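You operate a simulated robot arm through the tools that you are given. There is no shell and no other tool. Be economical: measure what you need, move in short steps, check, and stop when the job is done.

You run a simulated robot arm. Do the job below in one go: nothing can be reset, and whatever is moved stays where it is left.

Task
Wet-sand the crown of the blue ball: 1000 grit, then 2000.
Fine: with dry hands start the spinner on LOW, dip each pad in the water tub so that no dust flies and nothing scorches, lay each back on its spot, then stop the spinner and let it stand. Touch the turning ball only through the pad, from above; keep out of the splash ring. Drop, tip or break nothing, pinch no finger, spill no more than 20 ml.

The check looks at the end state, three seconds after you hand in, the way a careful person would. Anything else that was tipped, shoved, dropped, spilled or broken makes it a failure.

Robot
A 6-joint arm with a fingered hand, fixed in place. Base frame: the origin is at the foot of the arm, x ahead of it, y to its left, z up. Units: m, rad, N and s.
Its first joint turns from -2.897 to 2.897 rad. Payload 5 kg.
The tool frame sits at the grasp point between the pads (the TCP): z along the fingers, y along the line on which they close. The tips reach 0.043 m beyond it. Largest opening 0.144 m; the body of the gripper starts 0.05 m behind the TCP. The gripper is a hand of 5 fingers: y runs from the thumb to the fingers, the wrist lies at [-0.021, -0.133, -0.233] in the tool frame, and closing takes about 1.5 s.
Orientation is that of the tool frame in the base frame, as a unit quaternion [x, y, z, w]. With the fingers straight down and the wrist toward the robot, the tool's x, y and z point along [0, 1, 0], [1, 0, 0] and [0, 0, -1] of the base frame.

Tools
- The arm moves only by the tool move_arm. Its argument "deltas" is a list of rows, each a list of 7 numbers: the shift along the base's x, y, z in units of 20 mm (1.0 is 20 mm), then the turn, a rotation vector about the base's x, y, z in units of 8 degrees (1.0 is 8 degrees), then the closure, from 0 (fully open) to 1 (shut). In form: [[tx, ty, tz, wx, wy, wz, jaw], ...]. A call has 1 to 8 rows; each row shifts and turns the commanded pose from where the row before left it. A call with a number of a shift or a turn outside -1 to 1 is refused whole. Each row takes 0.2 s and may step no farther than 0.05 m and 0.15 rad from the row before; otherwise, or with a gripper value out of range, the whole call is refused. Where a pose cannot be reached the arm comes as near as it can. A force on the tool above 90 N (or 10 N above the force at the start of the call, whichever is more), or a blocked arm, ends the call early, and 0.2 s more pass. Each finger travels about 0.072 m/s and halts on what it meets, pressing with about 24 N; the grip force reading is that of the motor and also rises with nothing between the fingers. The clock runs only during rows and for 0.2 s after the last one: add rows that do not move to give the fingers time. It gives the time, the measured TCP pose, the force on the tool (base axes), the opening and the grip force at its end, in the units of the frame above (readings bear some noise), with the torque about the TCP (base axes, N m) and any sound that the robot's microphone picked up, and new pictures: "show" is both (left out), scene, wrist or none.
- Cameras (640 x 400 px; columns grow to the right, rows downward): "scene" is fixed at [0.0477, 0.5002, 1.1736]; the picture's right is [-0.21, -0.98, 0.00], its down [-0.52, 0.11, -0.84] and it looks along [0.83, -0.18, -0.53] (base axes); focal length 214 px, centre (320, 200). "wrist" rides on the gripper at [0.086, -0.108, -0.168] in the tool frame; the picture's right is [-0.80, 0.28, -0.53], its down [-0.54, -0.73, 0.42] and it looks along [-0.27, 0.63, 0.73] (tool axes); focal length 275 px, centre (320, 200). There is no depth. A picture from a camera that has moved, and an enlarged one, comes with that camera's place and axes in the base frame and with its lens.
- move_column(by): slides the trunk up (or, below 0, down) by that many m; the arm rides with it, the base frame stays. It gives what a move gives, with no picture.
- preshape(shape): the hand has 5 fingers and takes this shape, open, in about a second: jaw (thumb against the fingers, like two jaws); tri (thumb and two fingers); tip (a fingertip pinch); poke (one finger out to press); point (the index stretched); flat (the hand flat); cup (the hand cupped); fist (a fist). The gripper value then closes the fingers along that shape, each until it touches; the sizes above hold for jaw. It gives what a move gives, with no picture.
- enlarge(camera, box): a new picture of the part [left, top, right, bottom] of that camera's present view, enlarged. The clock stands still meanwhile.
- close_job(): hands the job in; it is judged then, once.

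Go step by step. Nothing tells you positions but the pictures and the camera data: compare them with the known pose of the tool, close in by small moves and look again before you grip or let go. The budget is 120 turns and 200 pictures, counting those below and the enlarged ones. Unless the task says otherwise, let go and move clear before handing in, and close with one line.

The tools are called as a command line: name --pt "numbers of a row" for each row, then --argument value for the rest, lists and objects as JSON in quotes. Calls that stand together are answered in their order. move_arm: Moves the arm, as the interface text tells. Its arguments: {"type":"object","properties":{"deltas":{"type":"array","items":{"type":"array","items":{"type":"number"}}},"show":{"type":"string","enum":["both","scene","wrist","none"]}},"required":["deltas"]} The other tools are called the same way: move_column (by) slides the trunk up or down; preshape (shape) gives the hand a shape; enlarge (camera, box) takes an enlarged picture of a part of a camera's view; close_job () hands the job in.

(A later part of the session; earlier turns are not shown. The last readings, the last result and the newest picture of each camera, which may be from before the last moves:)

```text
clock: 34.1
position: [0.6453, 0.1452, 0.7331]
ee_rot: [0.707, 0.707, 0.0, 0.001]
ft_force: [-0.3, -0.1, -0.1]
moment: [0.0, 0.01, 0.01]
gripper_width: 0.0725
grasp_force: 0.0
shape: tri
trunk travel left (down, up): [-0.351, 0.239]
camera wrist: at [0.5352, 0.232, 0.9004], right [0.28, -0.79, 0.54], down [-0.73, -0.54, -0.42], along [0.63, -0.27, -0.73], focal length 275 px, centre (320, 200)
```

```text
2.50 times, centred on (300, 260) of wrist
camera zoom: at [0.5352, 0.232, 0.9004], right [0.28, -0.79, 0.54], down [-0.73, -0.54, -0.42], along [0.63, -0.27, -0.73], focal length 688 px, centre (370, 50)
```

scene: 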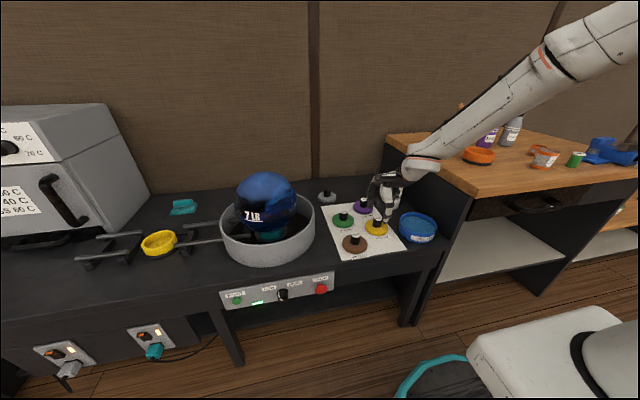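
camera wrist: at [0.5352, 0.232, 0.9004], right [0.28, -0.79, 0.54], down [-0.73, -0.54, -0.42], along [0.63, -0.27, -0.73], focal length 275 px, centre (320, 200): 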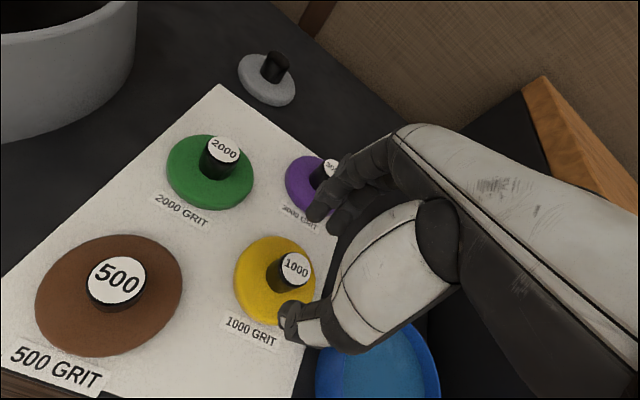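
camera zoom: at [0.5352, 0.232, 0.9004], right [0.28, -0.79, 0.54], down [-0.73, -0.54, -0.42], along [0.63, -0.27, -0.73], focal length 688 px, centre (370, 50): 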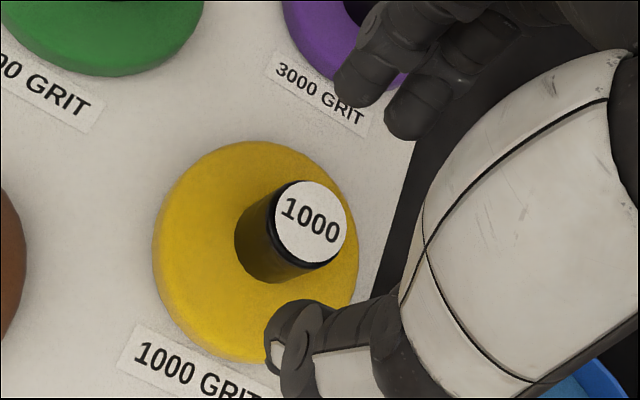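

Alignment is within 4 mm. I correct, descend so the fingertips flank the handle, and check for contact.

move_arm --pt "0.1 0.15 -0.7 0 0 0 0.5" --pt "0 0 -0.7 0 0 0 0.5" --pt "0 0 -0.6 0 0 0 0.5" --show "none"

enlarge --camera "scene" --box '[350, 170, 430, 250]'

enlarge --camera "wrist" --box '[220, 180, 380, 340]'

```text
clock: 34.9
position: [0.6483, 0.1485, 0.6915]
ee_rot: [0.708, 0.706, -0.001, 0.001]
ft_force: [0.2, -0.2, -0.3]
moment: [0.0, -0.03, 0.01]
gripper_width: 0.0726
grasp_force: 0.1
shape: tri
trunk travel left (down, up): [-0.351, 0.239]
```

```text
5.00 times, centred on (390, 210) of scene
camera zoom: at [0.0477, 0.5002, 1.1736], right [-0.21, -0.98, 0.0], down [-0.52, 0.11, -0.84], along [0.83, -0.18, -0.53], focal length 1072 px, centre (-30, 150)
```

zoom: 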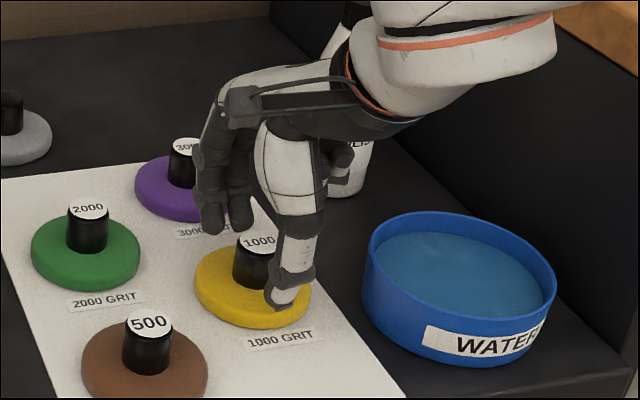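

```text
2.50 times, centred on (300, 260) of wrist
camera zoom: at [0.5381, 0.2353, 0.8593], right [0.28, -0.79, 0.54], down [-0.73, -0.54, -0.42], along [0.63, -0.27, -0.73], focal length 688 px, centre (370, 50)
```

zoom: 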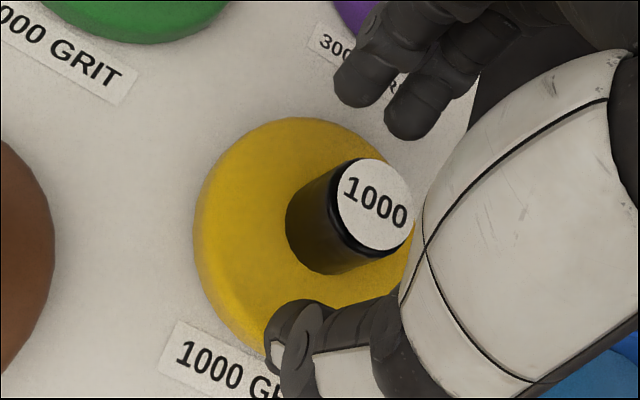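

Handle is centred between thumb and two fingers, tips just above the pad top. I close on it.

move_arm --pt "0 0 0 0 0 0 0.6" --pt "0 0 0 0 0 0 0.7" --pt "0 0 0 0 0 0 0.8" --pt "0 0 0 0 0 0 0.9" --pt "0 0 0 0 0 0 1" --pt "0 0 0 0 0 0 1" --pt "0 0 0 0 0 0 1" --show "none"

enlarge --camera "wrist" --box '[220, 180, 380, 340]'

enlarge --camera "scene" --box '[350, 170, 430, 250]'

```text
clock: 36.5
position: [0.6476, 0.1476, 0.6918]
ee_rot: [0.707, 0.707, -0.001, 0.002]
ft_force: [0.2, 0.8, -0.9]
moment: [0.0, 0.0, 0.02]
gripper_width: 0.0241
grasp_force: 24.4
shape: tri
trunk travel left (down, up): [-0.351, 0.239]
```

```text
2.50 times, centred on (300, 260) of wrist
camera zoom: at [0.5381, 0.2353, 0.8593], right [0.28, -0.79, 0.54], down [-0.73, -0.54, -0.42], along [0.63, -0.27, -0.73], focal length 688 px, centre (370, 50)
```

zoom: 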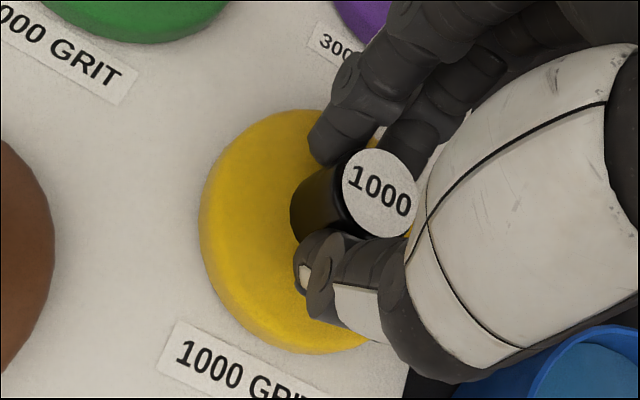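

```text
5.00 times, centred on (390, 210) of scene
camera zoom: at [0.0477, 0.5002, 1.1736], right [-0.21, -0.98, 0.0], down [-0.52, 0.11, -0.84], along [0.83, -0.18, -0.53], focal length 1072 px, centre (-30, 150)
```

zoom: 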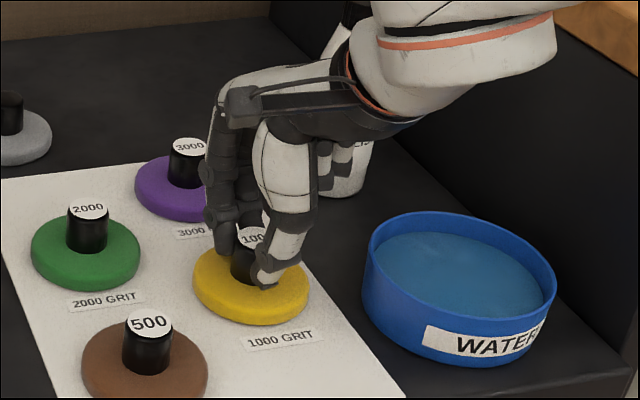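

The grip holds at 24 N with 24 mm width. I lift the pad and carry it above the tub (centre ≈ (0.598, −0.002), rim z≈0.658).

move_arm --pt "0 0 0.5 0 0 0 1" --pt "0 0 1 0 0 0 1" --pt "0 0 1 0 0 0 1" --pt "0 0 1 0 0 0 1" --pt "0 0 1 0 0 0 1" --pt "0 -1 0 0 0 0 1" --pt "-0.5 -1 0 0 0 0 1" --pt "-0.5 -1 0 0 0 0 1" --show "none"

move_arm --pt "-0.5 -1 0 0 0 0 1" --pt "-0.5 -1 0 0 0 0 1" --pt "-0.4 -1 0 0 0 0 1" --pt "0 -1 0 0 0 0 1" --pt "0 -0.4 0 0 0 0 1"

enlarge --camera "scene" --box '[370, 150, 470, 250]'

enlarge --camera "wrist" --box '[180, 180, 400, 400]'

```text
clock: 38.3
position: [0.6273, 0.0868, 0.7838]
ee_rot: [0.709, 0.706, 0.0, 0.002]
ft_force: [0.4, -0.1, 0.3]
moment: [0.01, -0.02, -0.05]
gripper_width: 0.024
grasp_force: 24.4
shape: tri
trunk travel left (down, up): [-0.351, 0.239]
```

```text
clock: 39.5
position: [0.5982, 0.0011, 0.7821]
ee_rot: [0.708, 0.706, -0.001, 0.001]
ft_force: [-0.2, -0.5, -0.8]
moment: [-0.04, 0.0, 0.01]
gripper_width: 0.0236
grasp_force: 24.3
shape: tri
trunk travel left (down, up): [-0.351, 0.239]
camera wrist: at [0.4891, 0.0882, 0.9495], right [0.28, -0.79, 0.54], down [-0.73, -0.54, -0.42], along [0.63, -0.27, -0.73], focal length 275 px, centre (320, 200)
```

scene: 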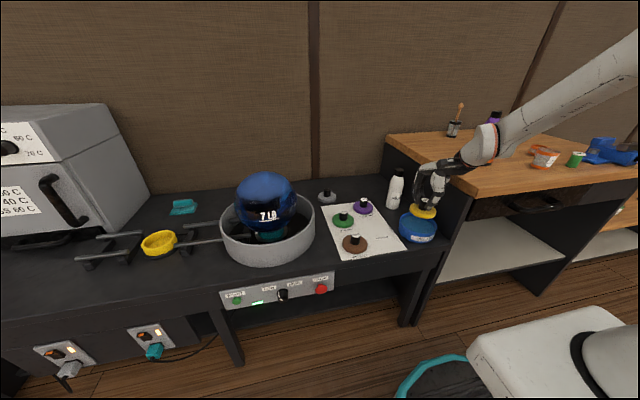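
wrist: 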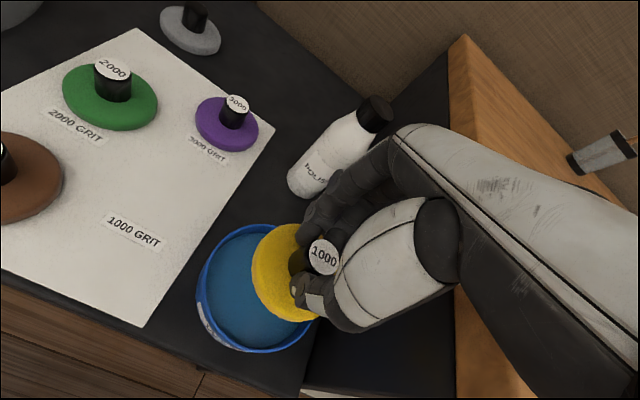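

```text
4.00 times, centred on (420, 200) of scene
camera zoom: at [0.0477, 0.5002, 1.1736], right [-0.21, -0.98, 0.0], down [-0.52, 0.11, -0.84], along [0.83, -0.18, -0.53], focal length 858 px, centre (-80, 200)
```

zoom: 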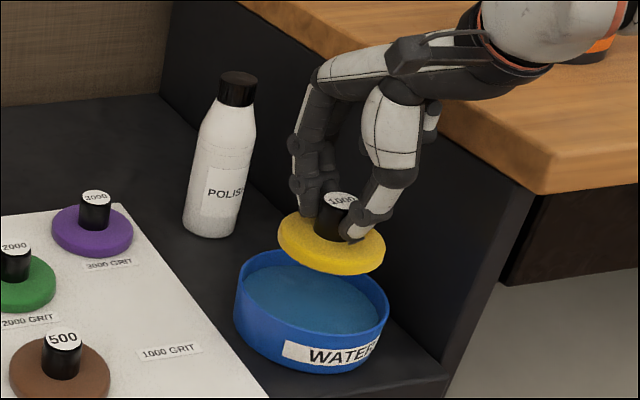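

```text
1.82 times, centred on (290, 290) of wrist
camera zoom: at [0.4891, 0.0882, 0.9495], right [0.28, -0.79, 0.54], down [-0.73, -0.54, -0.42], along [0.63, -0.27, -0.73], focal length 500 px, centre (374, 36)
```

zoom: 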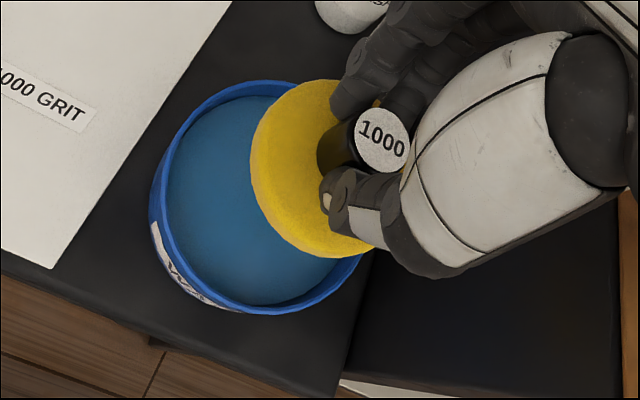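

The pad hangs right over the tub. A small centring correction, then I lower in slow steps, checking before it meets the water.

move_arm --pt "-0.2 0.15 -0.5 0 0 0 1" --pt "0 0 -0.6 0 0 0 1" --pt "0 0 -0.6 0 0 0 1" --pt "0 0 -0.6 0 0 0 1" --show "none"

enlarge --camera "scene" --box '[380, 170, 460, 250]'

enlarge --camera "wrist" --box '[200, 200, 380, 380]'

```text
clock: 40.5
position: [0.5964, 0.0042, 0.745]
ee_rot: [0.707, 0.708, -0.001, 0.002]
ft_force: [-0.3, -0.2, -0.9]
moment: [-0.01, -0.01, 0.01]
gripper_width: 0.0238
grasp_force: 24.2
shape: tri
out of reach, approached as far as the arm can: row 4
trunk travel left (down, up): [-0.351, 0.239]
```

```text
5.00 times, centred on (420, 210) of scene
camera zoom: at [0.0477, 0.5002, 1.1736], right [-0.21, -0.98, 0.0], down [-0.52, 0.11, -0.84], along [0.83, -0.18, -0.53], focal length 1072 px, centre (-180, 150)
```

zoom: 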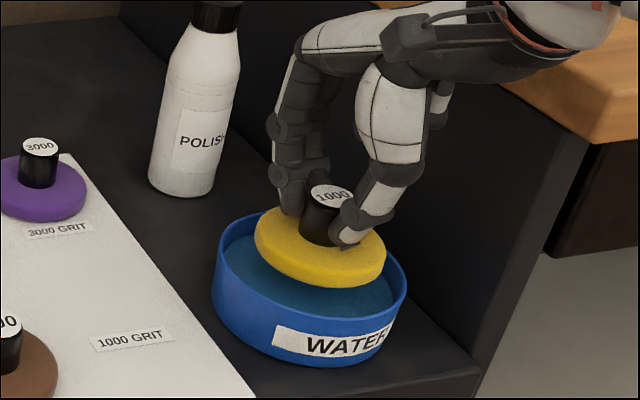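

```text
2.22 times, centred on (290, 290) of wrist
camera zoom: at [0.486, 0.0911, 0.9129], right [0.28, -0.79, 0.54], down [-0.73, -0.54, -0.42], along [0.63, -0.27, -0.73], focal length 612 px, centre (387, 0)
```

zoom: 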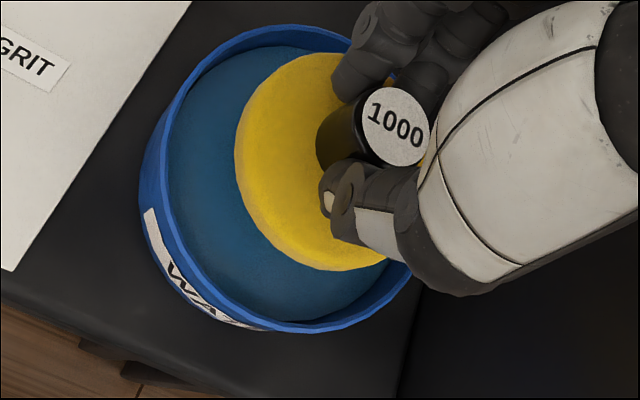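

The arm can't go lower in this posture, so I use the trunk to dip; first 2 cm, then look.

move_column --by -0.022

enlarge --camera "scene" --box '[380, 170, 460, 250]'

enlarge --camera "wrist" --box '[200, 200, 380, 380]'

```text
clock: 41.2
position: [0.5958, 0.0043, 0.7228]
ee_rot: [0.708, 0.707, 0.0, 0.002]
ft_force: [0.2, 0.6, -0.9]
moment: [0.01, 0.02, -0.03]
gripper_width: 0.024
grasp_force: 23.7
shape: tri
trunk travel left (down, up): [-0.329, 0.261]
```

```text
5.00 times, centred on (420, 210) of scene
camera zoom: at [0.0477, 0.5002, 1.1736], right [-0.21, -0.98, 0.0], down [-0.52, 0.11, -0.84], along [0.83, -0.18, -0.53], focal length 1072 px, centre (-180, 150)
```

zoom: 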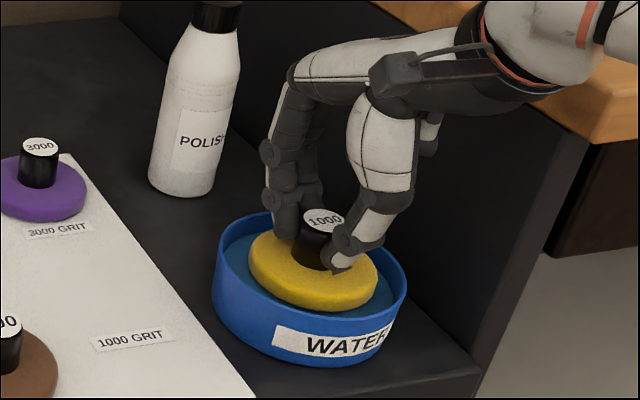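

```text
2.22 times, centred on (290, 290) of wrist
camera zoom: at [0.4859, 0.0911, 0.891], right [0.28, -0.8, 0.54], down [-0.73, -0.54, -0.42], along [0.63, -0.27, -0.73], focal length 612 px, centre (387, 0)
```

zoom: 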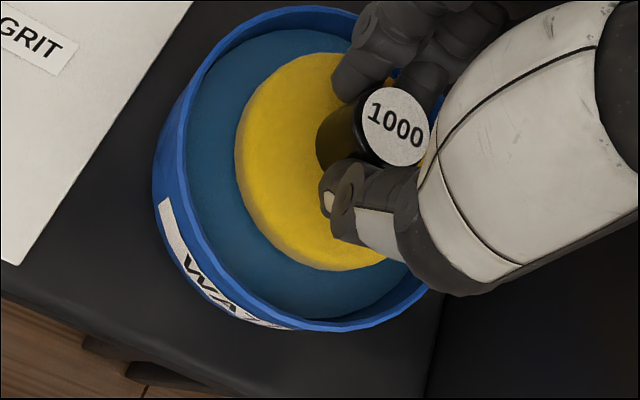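

The pad is centred and just above/at the water. I go down a further 12 mm and dwell.

move_column --by -0.012

enlarge --camera "scene" --box '[380, 170, 460, 250]'

enlarge --camera "wrist" --box '[200, 200, 380, 380]'

```text
clock: 41.8
position: [0.5954, 0.0037, 0.7121]
ee_rot: [0.707, 0.707, 0.0, 0.002]
ft_force: [-0.1, -0.3, 0.2]
moment: [-0.04, 0.01, 0.0]
gripper_width: 0.0239
grasp_force: 23.9
shape: tri
trunk travel left (down, up): [-0.317, 0.273]
```

```text
5.00 times, centred on (420, 210) of scene
camera zoom: at [0.0477, 0.5002, 1.1736], right [-0.21, -0.98, 0.0], down [-0.52, 0.11, -0.84], along [0.83, -0.18, -0.53], focal length 1072 px, centre (-180, 150)
```

zoom: 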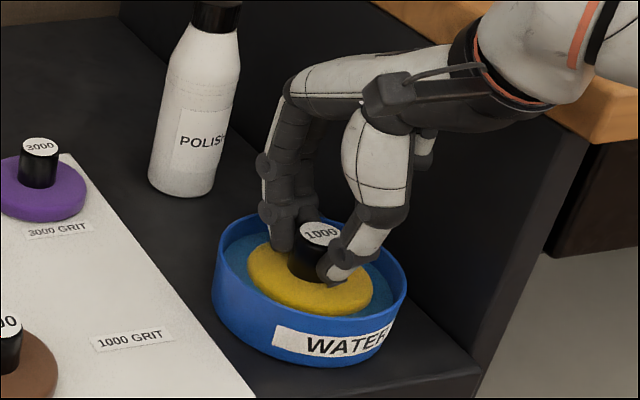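

```text
2.22 times, centred on (290, 290) of wrist
camera zoom: at [0.4859, 0.0911, 0.879], right [0.28, -0.8, 0.54], down [-0.73, -0.54, -0.42], along [0.63, -0.27, -0.73], focal length 612 px, centre (387, 0)
```

zoom: 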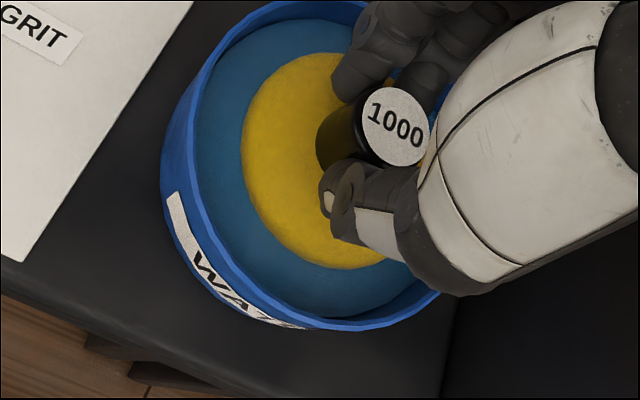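

The pad's lower half is submerged with water well below the rim. I dwell, then lift slowly and let it drip.

move_arm --pt "0 0 0 0 0 0 1" --pt "0 0 0 0 0 0 1" --pt "0 0 0 0 0 0 1" --pt "0 0 0 0 0 0 1" --pt "0 0 0 0 0 0 1" --pt "0 0 0 0 0 0 1" --pt "0 0 0 0 0 0 1" --show "none"

move_arm --pt "0 0 0.3 0 0 0 1" --pt "0 0 0.3 0 0 0 1" --pt "0 0 0.4 0 0 0 1" --pt "0 0 0.5 0 0 0 1" --pt "0 0 0.5 0 0 0 1" --pt "0 0 0.5 0 0 0 1" --pt "0 0 0 0 0 0 1" --pt "0 0 0 0 0 0 1" --show "none"

enlarge --camera "scene" --box '[380, 170, 460, 250]'

```text
clock: 43.4
position: [0.5964, 0.0043, 0.7111]
ee_rot: [0.708, 0.706, 0.0, 0.001]
ft_force: [0.3, 0.0, -0.1]
moment: [0.0, 0.01, 0.02]
gripper_width: 0.0236
grasp_force: 23.9
shape: tri
trunk travel left (down, up): [-0.317, 0.273]
```

```text
clock: 45.2
position: [0.596, 0.0037, 0.7607]
ee_rot: [0.708, 0.706, 0.0, 0.001]
ft_force: [-0.4, -0.6, 0.4]
moment: [-0.01, -0.01, -0.01]
gripper_width: 0.0239
grasp_force: 23.9
shape: tri
trunk travel left (down, up): [-0.317, 0.273]
```

```text
5.00 times, centred on (420, 210) of scene
camera zoom: at [0.0477, 0.5002, 1.1736], right [-0.21, -0.98, 0.0], down [-0.52, 0.11, -0.84], along [0.83, -0.18, -0.53], focal length 1072 px, centre (-180, 150)
```

zoom: 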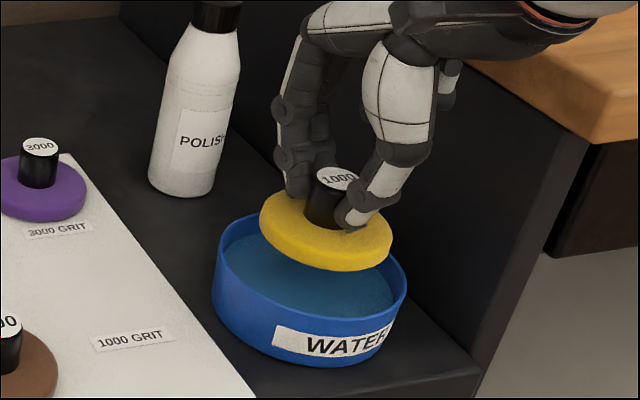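

The pad face was submerged about 7 mm and came out clean over the tub. I let it drip a little, then raise the trunk for the carry.

move_arm --pt "0 0 0 0 0 0 1" --pt "0 0 0 0 0 0 1" --pt "0 0 0 0 0 0 1" --pt "0 0 0 0 0 0 1" --pt "0 0 0 0 0 0 1" --pt "0 0 0 0 0 0 1" --pt "0 0 0 0 0 0 1" --pt "0 0 0 0 0 0 1" --show "none"

enlarge --camera "scene" --box '[390, 185, 450, 245]'

move_column --by 0.27

move_arm --pt "0.2 1 0 0 0 0 1" --pt "0.2 1 0 0 0 0 1" --pt "0.2 1 0 0 0 0 1" --pt "0.2 1 0 0 0 0 1" --pt "0.2 1 0 0 0 0 1" --pt "0.2 1 0 0 0 0 1" --pt "0.2 1 0 0 0 0 1" --pt "0.2 1 0 0 0 0 1" --show "none"

move_arm --pt "0.2 1 0 0 0 0.5 1" --pt "0.2 1 0 0 0 0.5 1" --pt "0.2 1 0 0 0 0.5 1" --pt "0.2 1 0 0 0 0.5 1" --pt "0.2 1 0 0 0 0.5 1" --pt "0.2 1 0 0 0 0.5 1" --pt "0.2 1 0 0 0 0.5 1" --pt "0.2 1 0 0 0 0.5 1"

```text
clock: 47.0
position: [0.5952, 0.0041, 0.761]
ee_rot: [0.707, 0.707, 0.0, 0.001]
ft_force: [-1.0, -0.7, -0.6]
moment: [0.01, 0.02, -0.04]
gripper_width: 0.0239
grasp_force: 23.9
shape: tri
trunk travel left (down, up): [-0.317, 0.273]
```

```text
6.67 times, centred on (420, 215) of scene
camera zoom: at [0.0477, 0.5002, 1.1736], right [-0.21, -0.98, 0.0], down [-0.52, 0.11, -0.84], along [0.83, -0.18, -0.53], focal length 1430 px, centre (-347, 100)
```

zoom: 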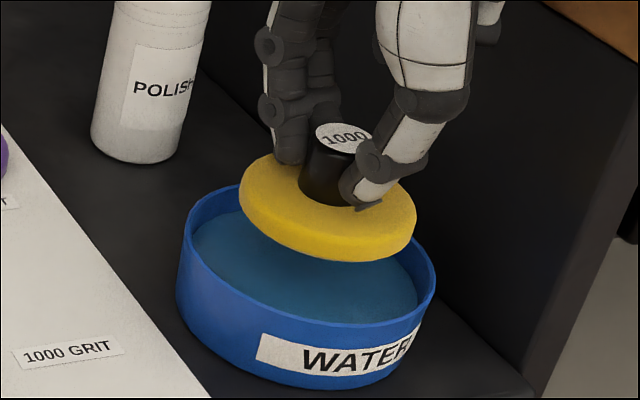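

```text
clock: 49.7
position: [0.5965, 0.0045, 1.0302]
ee_rot: [0.708, 0.706, 0.0, 0.001]
ft_force: [-0.5, 0.0, -0.8]
moment: [-0.01, -0.01, -0.01]
gripper_width: 0.0239
grasp_force: 24.4
shape: tri
trunk travel left (down, up): [-0.587, 0.003]
```

```text
clock: 51.5
position: [0.6305, 0.1639, 1.0308]
ee_rot: [0.708, 0.706, 0.0, 0.002]
ft_force: [-0.5, 1.0, -0.5]
moment: [0.02, -0.04, -0.01]
gripper_width: 0.0237
grasp_force: 23.6
shape: tri
trunk travel left (down, up): [-0.587, 0.003]
```

```text
clock: 53.3
position: [0.6604, 0.3228, 1.0309]
ee_rot: [0.484, 0.875, -0.001, 0.001]
ft_force: [-0.3, 1.0, -0.4]
moment: [-0.02, -0.01, -0.02]
gripper_width: 0.0239
grasp_force: 24.6
shape: tri
trunk travel left (down, up): [-0.587, 0.003]
camera wrist: at [0.5204, 0.3392, 1.1991], right [0.66, -0.52, 0.54], down [-0.33, -0.85, -0.42], along [0.67, 0.1, -0.73], focal length 275 px, centre (320, 200)
```

scene: 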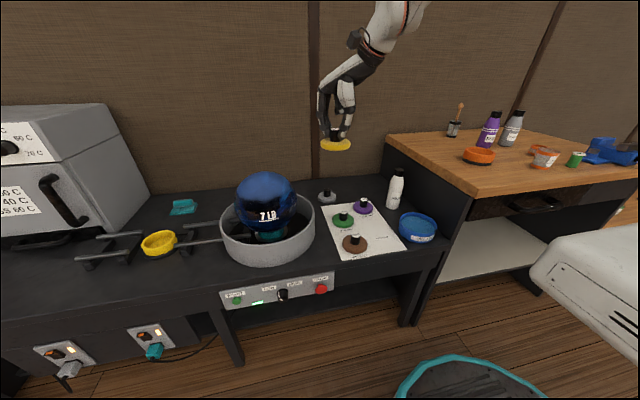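
wrist: 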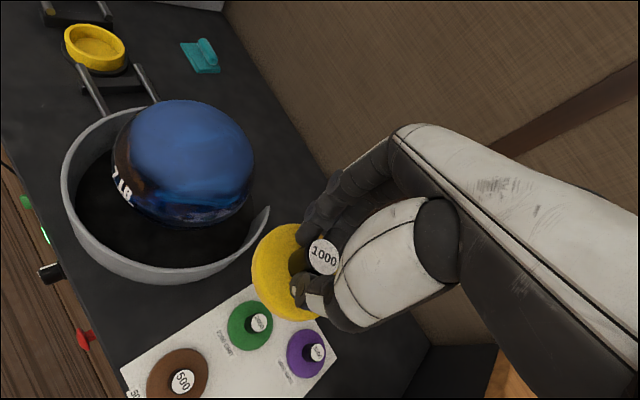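

The pad looks wet and travels well; the ball is turning. I continue to above the crown.

move_arm --pt "0.2 1 0 0 0 0 1" --pt "0.2 1 0 0 0 0 1" --pt "0.2 1 0 0 0 0 1" --pt "0.2 1 0 0 0 0 1" --pt "0.2 1 0 0 0 0 1" --pt "0.2 1 0 0 0 0 1" --pt "0.2 1 0 0 0 0 1" --pt "0.2 1 0 0 0 0 1" --show "none"

move_arm --pt "0.25 1 0 0 0 0 1" --pt "0.25 1 0 0 0 0 1" --pt "0.25 1 0 0 0 0 1" --pt "0.25 0.7 0 0 0 0 1"

enlarge --camera "scene" --box '[200, 100, 340, 280]'

```text
clock: 55.1
position: [0.6898, 0.4846, 1.0295]
ee_rot: [0.485, 0.874, 0.0, 0.002]
ft_force: [0.2, -0.3, -0.8]
moment: [0.03, 0.02, -0.02]
gripper_width: 0.0239
grasp_force: 24.0
shape: tri
trunk travel left (down, up): [-0.587, 0.003]
```

```text
clock: 56.1
position: [0.7119, 0.5581, 1.0308]
ee_rot: [0.485, 0.875, 0.0, 0.001]
ft_force: [-0.1, -0.8, -1.2]
moment: [-0.05, 0.03, -0.03]
gripper_width: 0.0238
grasp_force: 24.3
shape: tri
trunk travel left (down, up): [-0.587, 0.003]
camera wrist: at [0.573, 0.574, 1.1986], right [0.66, -0.52, 0.54], down [-0.33, -0.84, -0.42], along [0.67, 0.1, -0.73], focal length 275 px, centre (320, 200)
```

scene: 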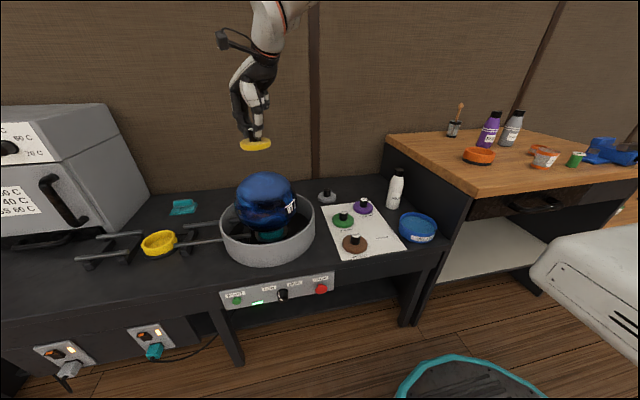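
wrist: 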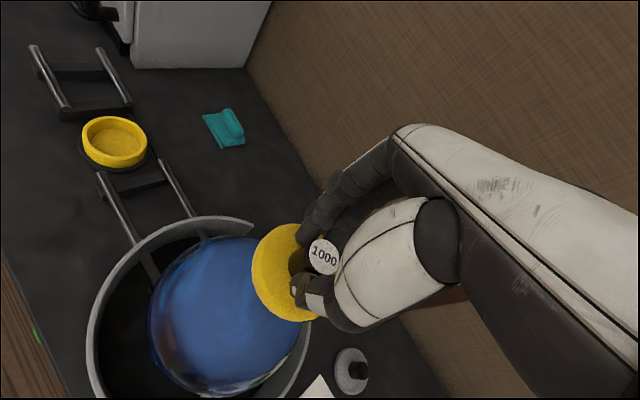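

```text
2.22 times, centred on (270, 190) of scene
camera zoom: at [0.0477, 0.5002, 1.1736], right [-0.21, -0.98, 0.0], down [-0.52, 0.11, -0.84], along [0.83, -0.18, -0.53], focal length 477 px, centre (431, 222)
```

zoom: 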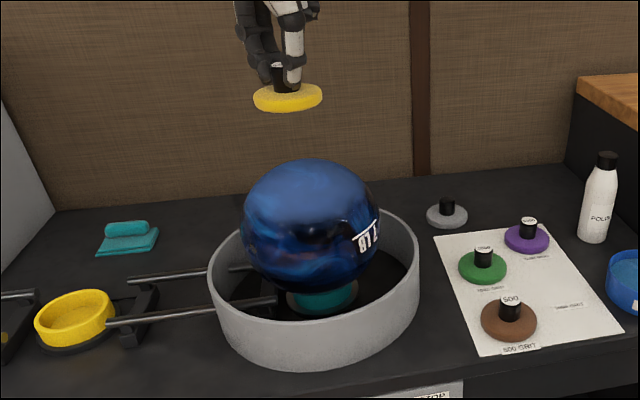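

Reach is fine. Refined, the ball's axis is at about (0.711, 0.550), so I shift 8 mm and descend to just above the crown.

move_arm --pt "0 -0.4 -0.5 0 0 0 1" --pt "0 0 -0.8 0 0 0 1" --pt "0 0 -0.8 0 0 0 1" --pt "0 0 -0.8 0 0 0 1" --pt "0 0 -0.4 0 0 0 1"

enlarge --camera "scene" --box '[220, 140, 310, 240]'

```text
clock: 57.3
position: [0.7118, 0.5512, 0.9644]
ee_rot: [0.486, 0.874, 0.0, 0.001]
ft_force: [0.3, -0.4, 0.6]
moment: [-0.04, -0.02, -0.01]
gripper_width: 0.0239
grasp_force: 24.7
shape: tri
trunk travel left (down, up): [-0.587, 0.003]
camera wrist: at [0.5728, 0.5662, 1.1322], right [0.66, -0.52, 0.54], down [-0.33, -0.84, -0.42], along [0.67, 0.1, -0.73], focal length 275 px, centre (320, 200)
```

scene: 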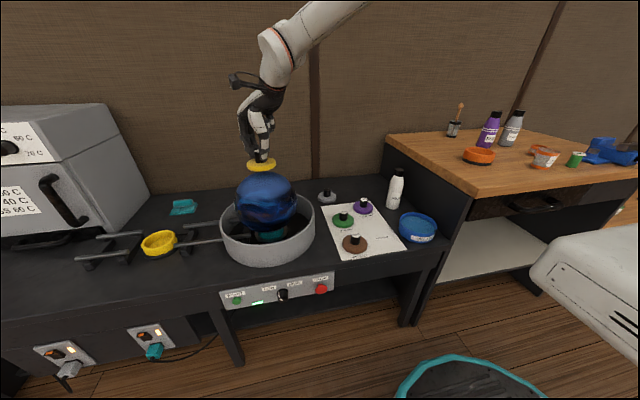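
wrist: 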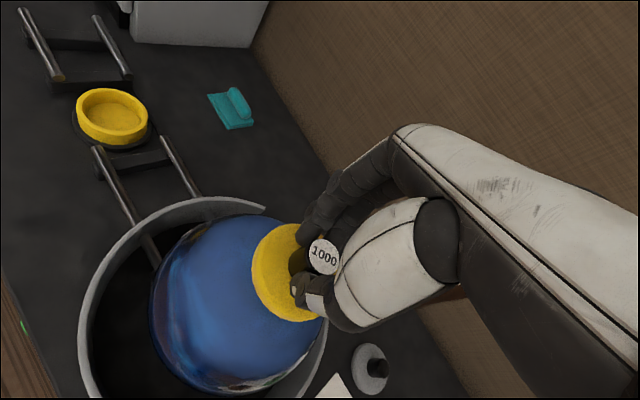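

```text
4.00 times, centred on (265, 190) of scene
camera zoom: at [0.0477, 0.5002, 1.1736], right [-0.21, -0.98, 0.0], down [-0.52, 0.11, -0.84], along [0.83, -0.18, -0.53], focal length 858 px, centre (540, 240)
```

zoom: 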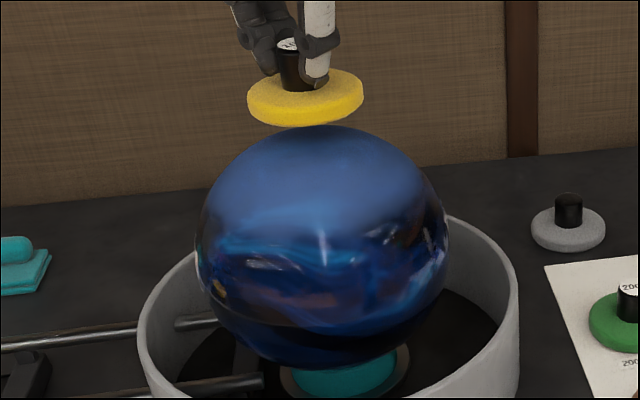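

The pad is centred over the axis, ~1 cm above the crown. I lower in 2–3 mm steps until I feel contact.

move_arm --pt "0 0 -0.2 0 0 0 1" --pt "0 0 -0.15 0 0 0 1" --pt "0 0 -0.1 0 0 0 1" --show "none"

enlarge --camera "scene" --box '[220, 140, 310, 240]'

```text
clock: 58.1
position: [0.7113, 0.5502, 0.9544]
ee_rot: [0.485, 0.874, 0.0, 0.001]
ft_force: [-0.2, 0.0, -0.5]
moment: [0.01, -0.01, 0.01]
gripper_width: 0.0238
grasp_force: 23.8
shape: tri
trunk travel left (down, up): [-0.587, 0.003]
```

```text
4.00 times, centred on (265, 190) of scene
camera zoom: at [0.0477, 0.5002, 1.1736], right [-0.21, -0.98, 0.0], down [-0.52, 0.11, -0.84], along [0.83, -0.18, -0.53], focal length 858 px, centre (540, 240)
```

zoom: 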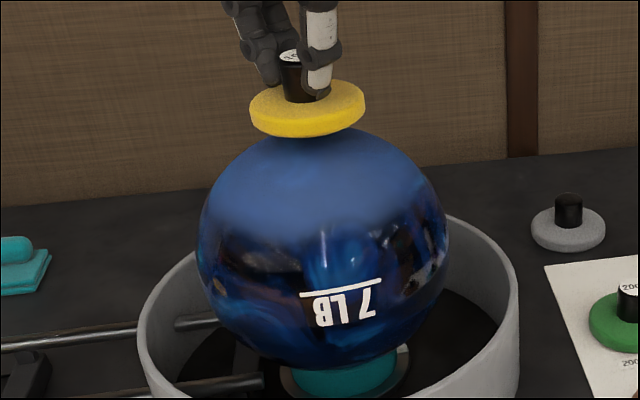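

Not yet touching. A few more 2 mm steps.

move_arm --pt "0 0 -0.1 0 0 0 1" --pt "0 0 -0.1 0 0 0 1" --show "none"

move_arm --pt "0 0 -0.1 0 0 0 1" --pt "0 0 -0.1 0 0 0 1" --show "none"

enlarge --camera "scene" --box '[220, 140, 310, 240]'

```text
clock: 58.7
position: [0.7128, 0.5502, 0.951]
ee_rot: [0.485, 0.874, 0.001, 0.001]
ft_force: [1.1, 0.3, -0.6]
moment: [0.02, -0.01, 0.0]
gripper_width: 0.0239
grasp_force: 23.5
shape: tri
trunk travel left (down, up): [-0.587, 0.003]
```

```text
clock: 59.3
position: [0.7126, 0.5492, 0.9463]
ee_rot: [0.486, 0.874, 0.0, 0.001]
ft_force: [0.2, 0.6, -1.3]
moment: [-0.02, -0.01, -0.04]
gripper_width: 0.0239
grasp_force: 23.8
shape: tri
trunk travel left (down, up): [-0.587, 0.003]
```

```text
4.00 times, centred on (265, 190) of scene
camera zoom: at [0.0477, 0.5002, 1.1736], right [-0.21, -0.98, 0.0], down [-0.52, 0.11, -0.84], along [0.83, -0.18, -0.53], focal length 858 px, centre (540, 240)
```

zoom: 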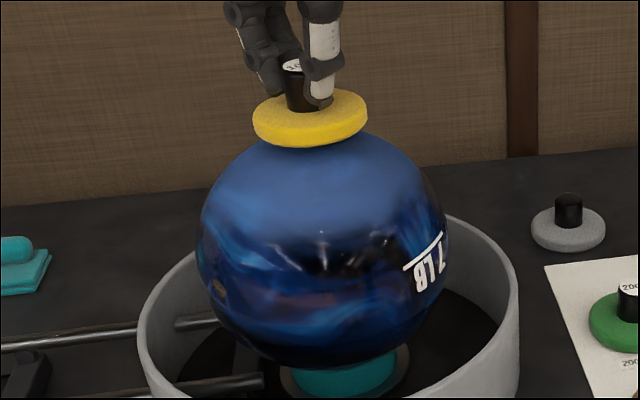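

Still no contact. I continue downward in 2 mm steps.

move_arm --pt "0 0 -0.1 0 0 0 1" --pt "0 0 -0.1 0 0 0 1" --show "none"

move_arm --pt "0 0 -0.1 0 0 0 1" --show "none"

enlarge --camera "scene" --box '[220, 140, 310, 240]'

```text
clock: 59.9
position: [0.7112, 0.5491, 0.9438]
ee_rot: [0.486, 0.874, -0.001, 0.001]
ft_force: [-0.1, 0.6, -0.3]
moment: [0.01, 0.04, 0.05]
gripper_width: 0.0239
grasp_force: 23.8
shape: tri
trunk travel left (down, up): [-0.587, 0.003]
```

```text
clock: 60.3
position: [0.7125, 0.5502, 0.9424]
ee_rot: [0.486, 0.874, -0.001, 0.001]
ft_force: [0.8, -0.1, 0.4]
moment: [0.01, 0.0, -0.01]
gripper_width: 0.0239
grasp_force: 24.0
shape: tri
trunk travel left (down, up): [-0.587, 0.003]
```

```text
4.00 times, centred on (265, 190) of scene
camera zoom: at [0.0477, 0.5002, 1.1736], right [-0.21, -0.98, 0.0], down [-0.52, 0.11, -0.84], along [0.83, -0.18, -0.53], focal length 858 px, centre (540, 240)
```

zoom: 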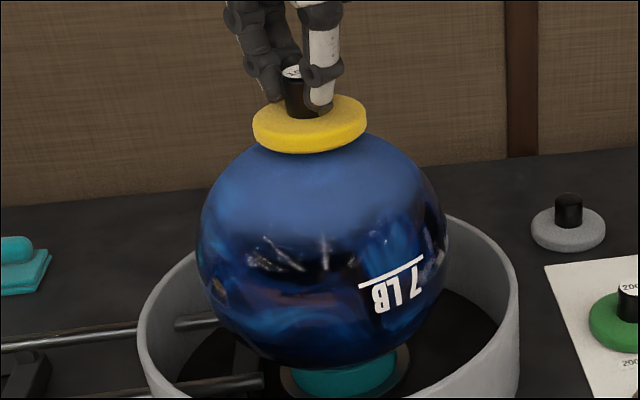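

Still free. I keep stepping down with a force check each time.

move_arm --pt "0 0 -0.1 0 0 0 1" --show "none"

move_arm --pt "0 0 -0.1 0 0 0 1" --show "none"

move_arm --pt "0 0 -0.1 0 0 0 1" --show "none"

enlarge --camera "scene" --box '[240, 150, 290, 200]'

```text
clock: 60.7
position: [0.713, 0.5497, 0.9409]
ee_rot: [0.486, 0.874, 0.0, 0.002]
ft_force: [-0.4, -0.7, -0.7]
moment: [0.0, 0.0, -0.03]
gripper_width: 0.0237
grasp_force: 24.2
shape: tri
trunk travel left (down, up): [-0.587, 0.003]
```

```text
clock: 61.1
position: [0.7115, 0.5508, 0.9392]
ee_rot: [0.485, 0.874, 0.001, 0.001]
ft_force: [0.4, -0.6, 1.7]
moment: [-0.05, 0.0, 0.0]
gripper_width: 0.0237
grasp_force: 24.2
shape: tri
trunk travel left (down, up): [-0.587, 0.003]
```

```text
clock: 61.5
position: [0.7129, 0.5497, 0.9379]
ee_rot: [0.485, 0.875, 0.002, 0.002]
ft_force: [0.8, 0.8, 7.7]
moment: [-0.02, -0.03, 0.03]
gripper_width: 0.0241
grasp_force: 23.8
shape: tri
trunk travel left (down, up): [-0.587, 0.003]
```

```text
8.00 times, centred on (265, 175) of scene
camera zoom: at [0.0477, 0.5002, 1.1736], right [-0.21, -0.98, 0.0], down [-0.52, 0.11, -0.84], along [0.83, -0.18, -0.53], focal length 1716 px, centre (760, 400)
```

zoom: 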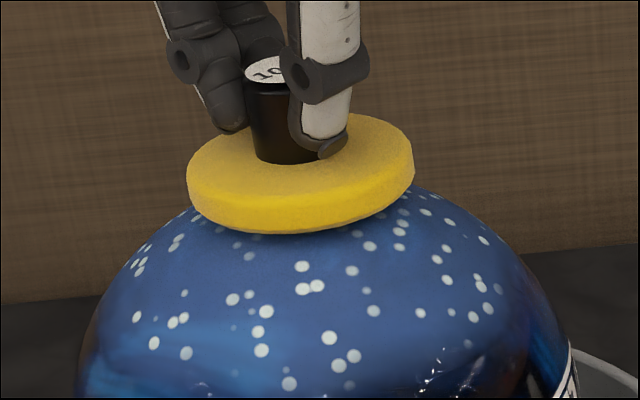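

Contact at TCP z≈0.938 with ~8 N, and water droplets cover the crown. I hold there for a few seconds.

move_arm --pt "0 0 0 0 0 0 1" --pt "0 0 0 0 0 0 1" --pt "0 0 0 0 0 0 1" --pt "0 0 0 0 0 0 1" --pt "0 0 0 0 0 0 1" --pt "0 0 0 0 0 0 1" --pt "0 0 0 0 0 0 1" --pt "0 0 0 0 0 0 1" --show "none"

enlarge --camera "scene" --box '[220, 140, 310, 240]'

```text
clock: 63.3
position: [0.7112, 0.55, 0.9383]
ee_rot: [0.486, 0.874, 0.001, 0.002]
ft_force: [0.3, -0.4, 16.0]
moment: [-0.05, 0.06, 0.07]
gripper_width: 0.0249
grasp_force: 23.6
shape: tri
trunk travel left (down, up): [-0.587, 0.003]
```

```text
4.00 times, centred on (265, 190) of scene
camera zoom: at [0.0477, 0.5002, 1.1736], right [-0.21, -0.98, 0.0], down [-0.52, 0.11, -0.84], along [0.83, -0.18, -0.53], focal length 858 px, centre (540, 240)
```

zoom: 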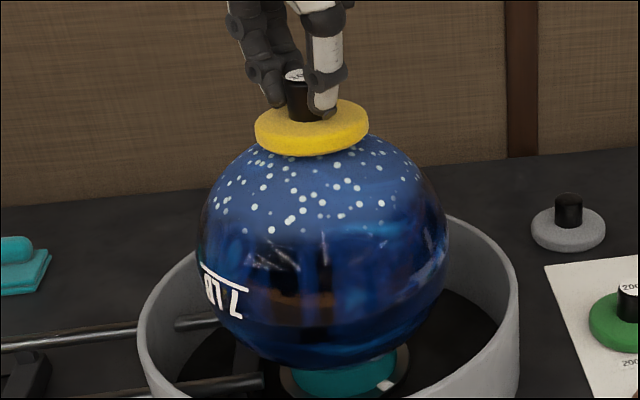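

Force rose to 16 N, so I ease off 1 mm and hold a little longer.

move_arm --pt "0 0 0.06 0 0 0 1" --pt "0 0 0 0 0 0 1" --pt "0 0 0 0 0 0 1" --pt "0 0 0 0 0 0 1" --pt "0 0 0 0 0 0 1" --pt "0 0 0 0 0 0 1" --pt "0 0 0 0 0 0 1" --pt "0 0 0 0 0 0 1" --show "none"

enlarge --camera "scene" --box '[220, 140, 310, 240]'

enlarge --camera "wrist" --box '[120, 180, 400, 400]'

```text
clock: 65.1
position: [0.712, 0.5505, 0.9377]
ee_rot: [0.485, 0.875, 0.0, 0.001]
ft_force: [0.2, 1.2, 9.0]
moment: [0.08, -0.01, 0.01]
gripper_width: 0.0245
grasp_force: 23.6
shape: tri
trunk travel left (down, up): [-0.587, 0.003]
```

```text
4.00 times, centred on (265, 190) of scene
camera zoom: at [0.0477, 0.5002, 1.1736], right [-0.21, -0.98, 0.0], down [-0.52, 0.11, -0.84], along [0.83, -0.18, -0.53], focal length 858 px, centre (540, 240)
```

zoom: 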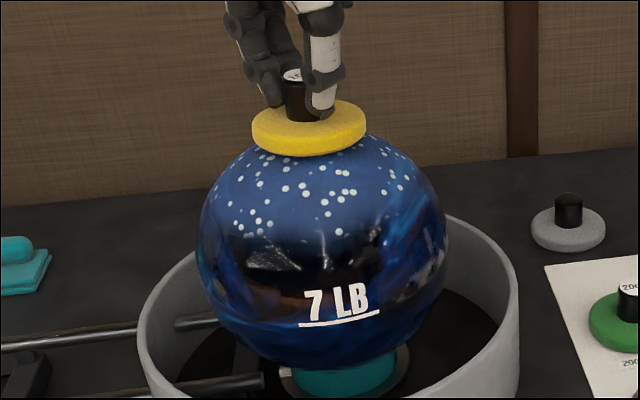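

```text
1.82 times, centred on (260, 290) of wrist
camera zoom: at [0.572, 0.5662, 1.1054], right [0.66, -0.52, 0.54], down [-0.33, -0.84, -0.42], along [0.68, 0.1, -0.73], focal length 500 px, centre (429, 36)
```

zoom: 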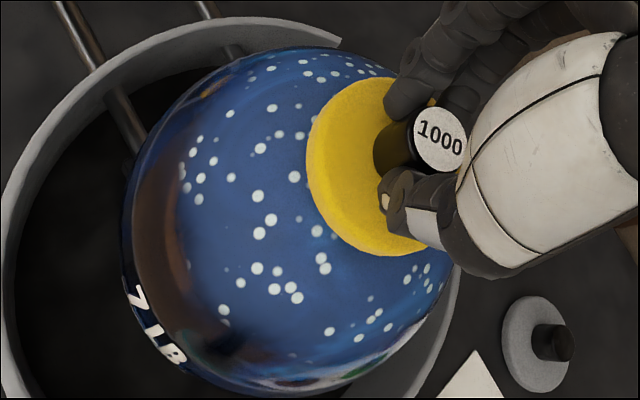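

Wet and steady at about 9 N. I hold another few seconds, then lift and inspect.

move_arm --pt "0 0 0 0 0 0 1" --pt "0 0 0 0 0 0 1" --pt "0 0 0 0 0 0 1" --pt "0 0 0 0 0 0 1" --pt "0 0 0 0 0 0 1" --pt "0 0 0 0 0 0 1" --pt "0 0 0 0 0 0 1" --pt "0 0 0 0 0 0 1" --show "none"

move_arm --pt "0 0 0 0 0 0 1" --pt "0 0 0 0 0 0 1" --pt "0 0 0 0 0 0 1" --pt "0 0 0 0 0 0 1" --pt "0 0 0.4 0 0 0 1" --pt "0 0 1 0 0 0 1" --pt "0 0 1 0 0 0 1" --pt "0 0 1 0 0 0 1" --show "none"

enlarge --camera "scene" --box '[220, 120, 310, 240]'

```text
clock: 66.9
position: [0.7117, 0.5499, 0.9376]
ee_rot: [0.486, 0.874, 0.0, 0.001]
ft_force: [0.9, 0.4, 5.6]
moment: [-0.04, -0.09, 0.03]
gripper_width: 0.0247
grasp_force: 24.0
shape: tri
trunk travel left (down, up): [-0.587, 0.003]
```

```text
clock: 68.7
position: [0.7109, 0.5486, 1.0065]
ee_rot: [0.485, 0.875, 0.0, 0.001]
ft_force: [0.7, -0.8, -0.4]
moment: [0.01, -0.01, 0.05]
gripper_width: 0.0245
grasp_force: 24.1
shape: tri
trunk travel left (down, up): [-0.587, 0.003]
```

```text
3.33 times, centred on (265, 180) of scene
camera zoom: at [0.0477, 0.5002, 1.1736], right [-0.21, -0.98, 0.0], down [-0.52, 0.11, -0.84], along [0.83, -0.18, -0.53], focal length 715 px, centre (503, 267)
```

zoom: 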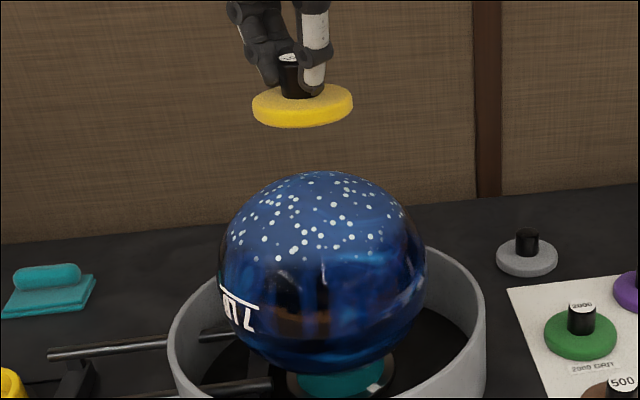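

The crown is freshly wetted and evenly sanded. I carry the yellow pad back toward its spot, undoing the yaw.

move_arm --pt "-0.15 -1 0.6 0 0 0 1" --pt "-0.15 -1 0.5 0 0 0 1" --pt "-0.15 -1 0 0 0 0 1" --pt "-0.15 -1 0 0 0 0 1" --pt "-0.15 -1 0 0 0 0 1" --pt "-0.15 -1 0 0 0 0 1" --pt "-0.15 -1 0 0 0 0 1" --pt "-0.15 -1 0 0 0 0 1" --show "none"

move_arm --pt "-0.15 -1 0 0 0 -0.5 1" --pt "-0.15 -1 0 0 0 -0.5 1" --pt "-0.15 -1 0 0 0 -0.5 1" --pt "-0.15 -1 0 0 0 -0.5 1" --pt "-0.15 -1 0 0 0 -0.5 1" --pt "-0.15 -1 0 0 0 -0.5 1" --pt "-0.15 -1 0 0 0 -0.5 1" --pt "-0.15 -1 0 0 0 -0.5 1" --show "none"

move_arm --pt "-0.2 -1 0 0 0 0 1" --pt "-0.2 -1 0 0 0 0 1" --pt "-0.2 -1 0 0 0 0 1" --pt "-0.1 -1 0 0 0 0 1" --pt "0 0 0 0 0 0 1" --show "none"

move_column --by -0.27

move_arm --pt "0 0 0 0 0 0 1"

```text
clock: 70.5
position: [0.6891, 0.3891, 1.0269]
ee_rot: [0.485, 0.874, 0.0, 0.001]
ft_force: [0.5, -0.2, -0.2]
moment: [0.02, 0.01, 0.0]
gripper_width: 0.0244
grasp_force: 24.6
shape: tri
trunk travel left (down, up): [-0.587, 0.003]
```

```text
clock: 72.3
position: [0.6629, 0.2286, 1.0264]
ee_rot: [0.708, 0.706, 0.0, 0.001]
ft_force: [0.1, 1.2, 0.2]
moment: [0.05, -0.01, 0.02]
gripper_width: 0.0247
grasp_force: 23.7
shape: tri
trunk travel left (down, up): [-0.587, 0.003]
```

```text
clock: 73.5
position: [0.6497, 0.1494, 1.0263]
ee_rot: [0.707, 0.707, 0.0, 0.002]
ft_force: [0.0, -0.7, -0.4]
moment: [0.01, 0.01, 0.03]
gripper_width: 0.0243
grasp_force: 23.7
shape: tri
trunk travel left (down, up): [-0.587, 0.003]
```

```text
clock: 76.3
position: [0.6499, 0.1494, 0.7561]
ee_rot: [0.707, 0.707, 0.0, 0.001]
ft_force: [-0.1, -0.7, 0.3]
moment: [-0.01, -0.02, -0.01]
gripper_width: 0.0246
grasp_force: 23.9
shape: tri
trunk travel left (down, up): [-0.317, 0.273]
```

```text
clock: 76.7
position: [0.6499, 0.1492, 0.7549]
ee_rot: [0.707, 0.707, 0.0, 0.001]
ft_force: [-1.1, 0.3, -0.7]
moment: [-0.03, -0.03, -0.01]
gripper_width: 0.0244
grasp_force: 23.9
shape: tri
trunk travel left (down, up): [-0.317, 0.273]
camera wrist: at [0.5399, 0.2369, 0.923], right [0.28, -0.8, 0.54], down [-0.73, -0.54, -0.42], along [0.63, -0.27, -0.73], focal length 275 px, centre (320, 200)
```

scene: 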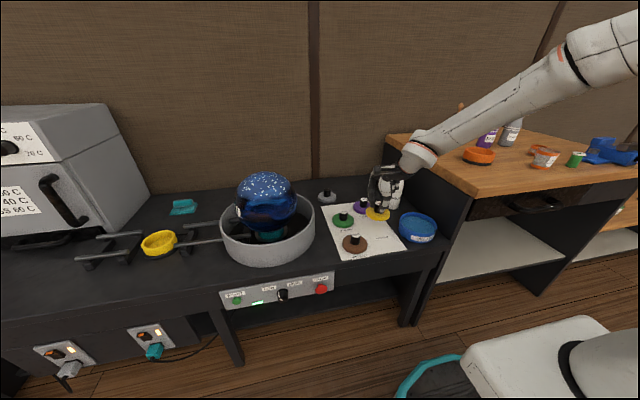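
wrist: 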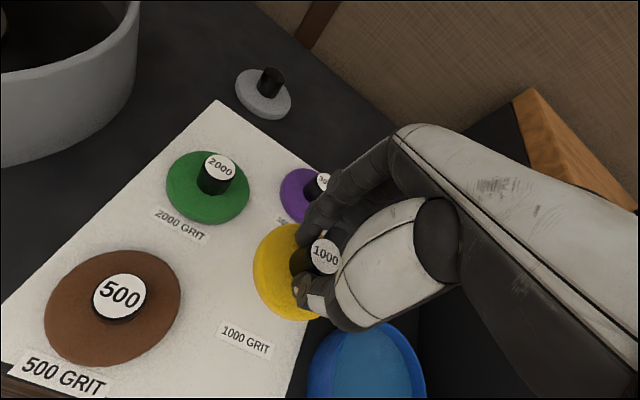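

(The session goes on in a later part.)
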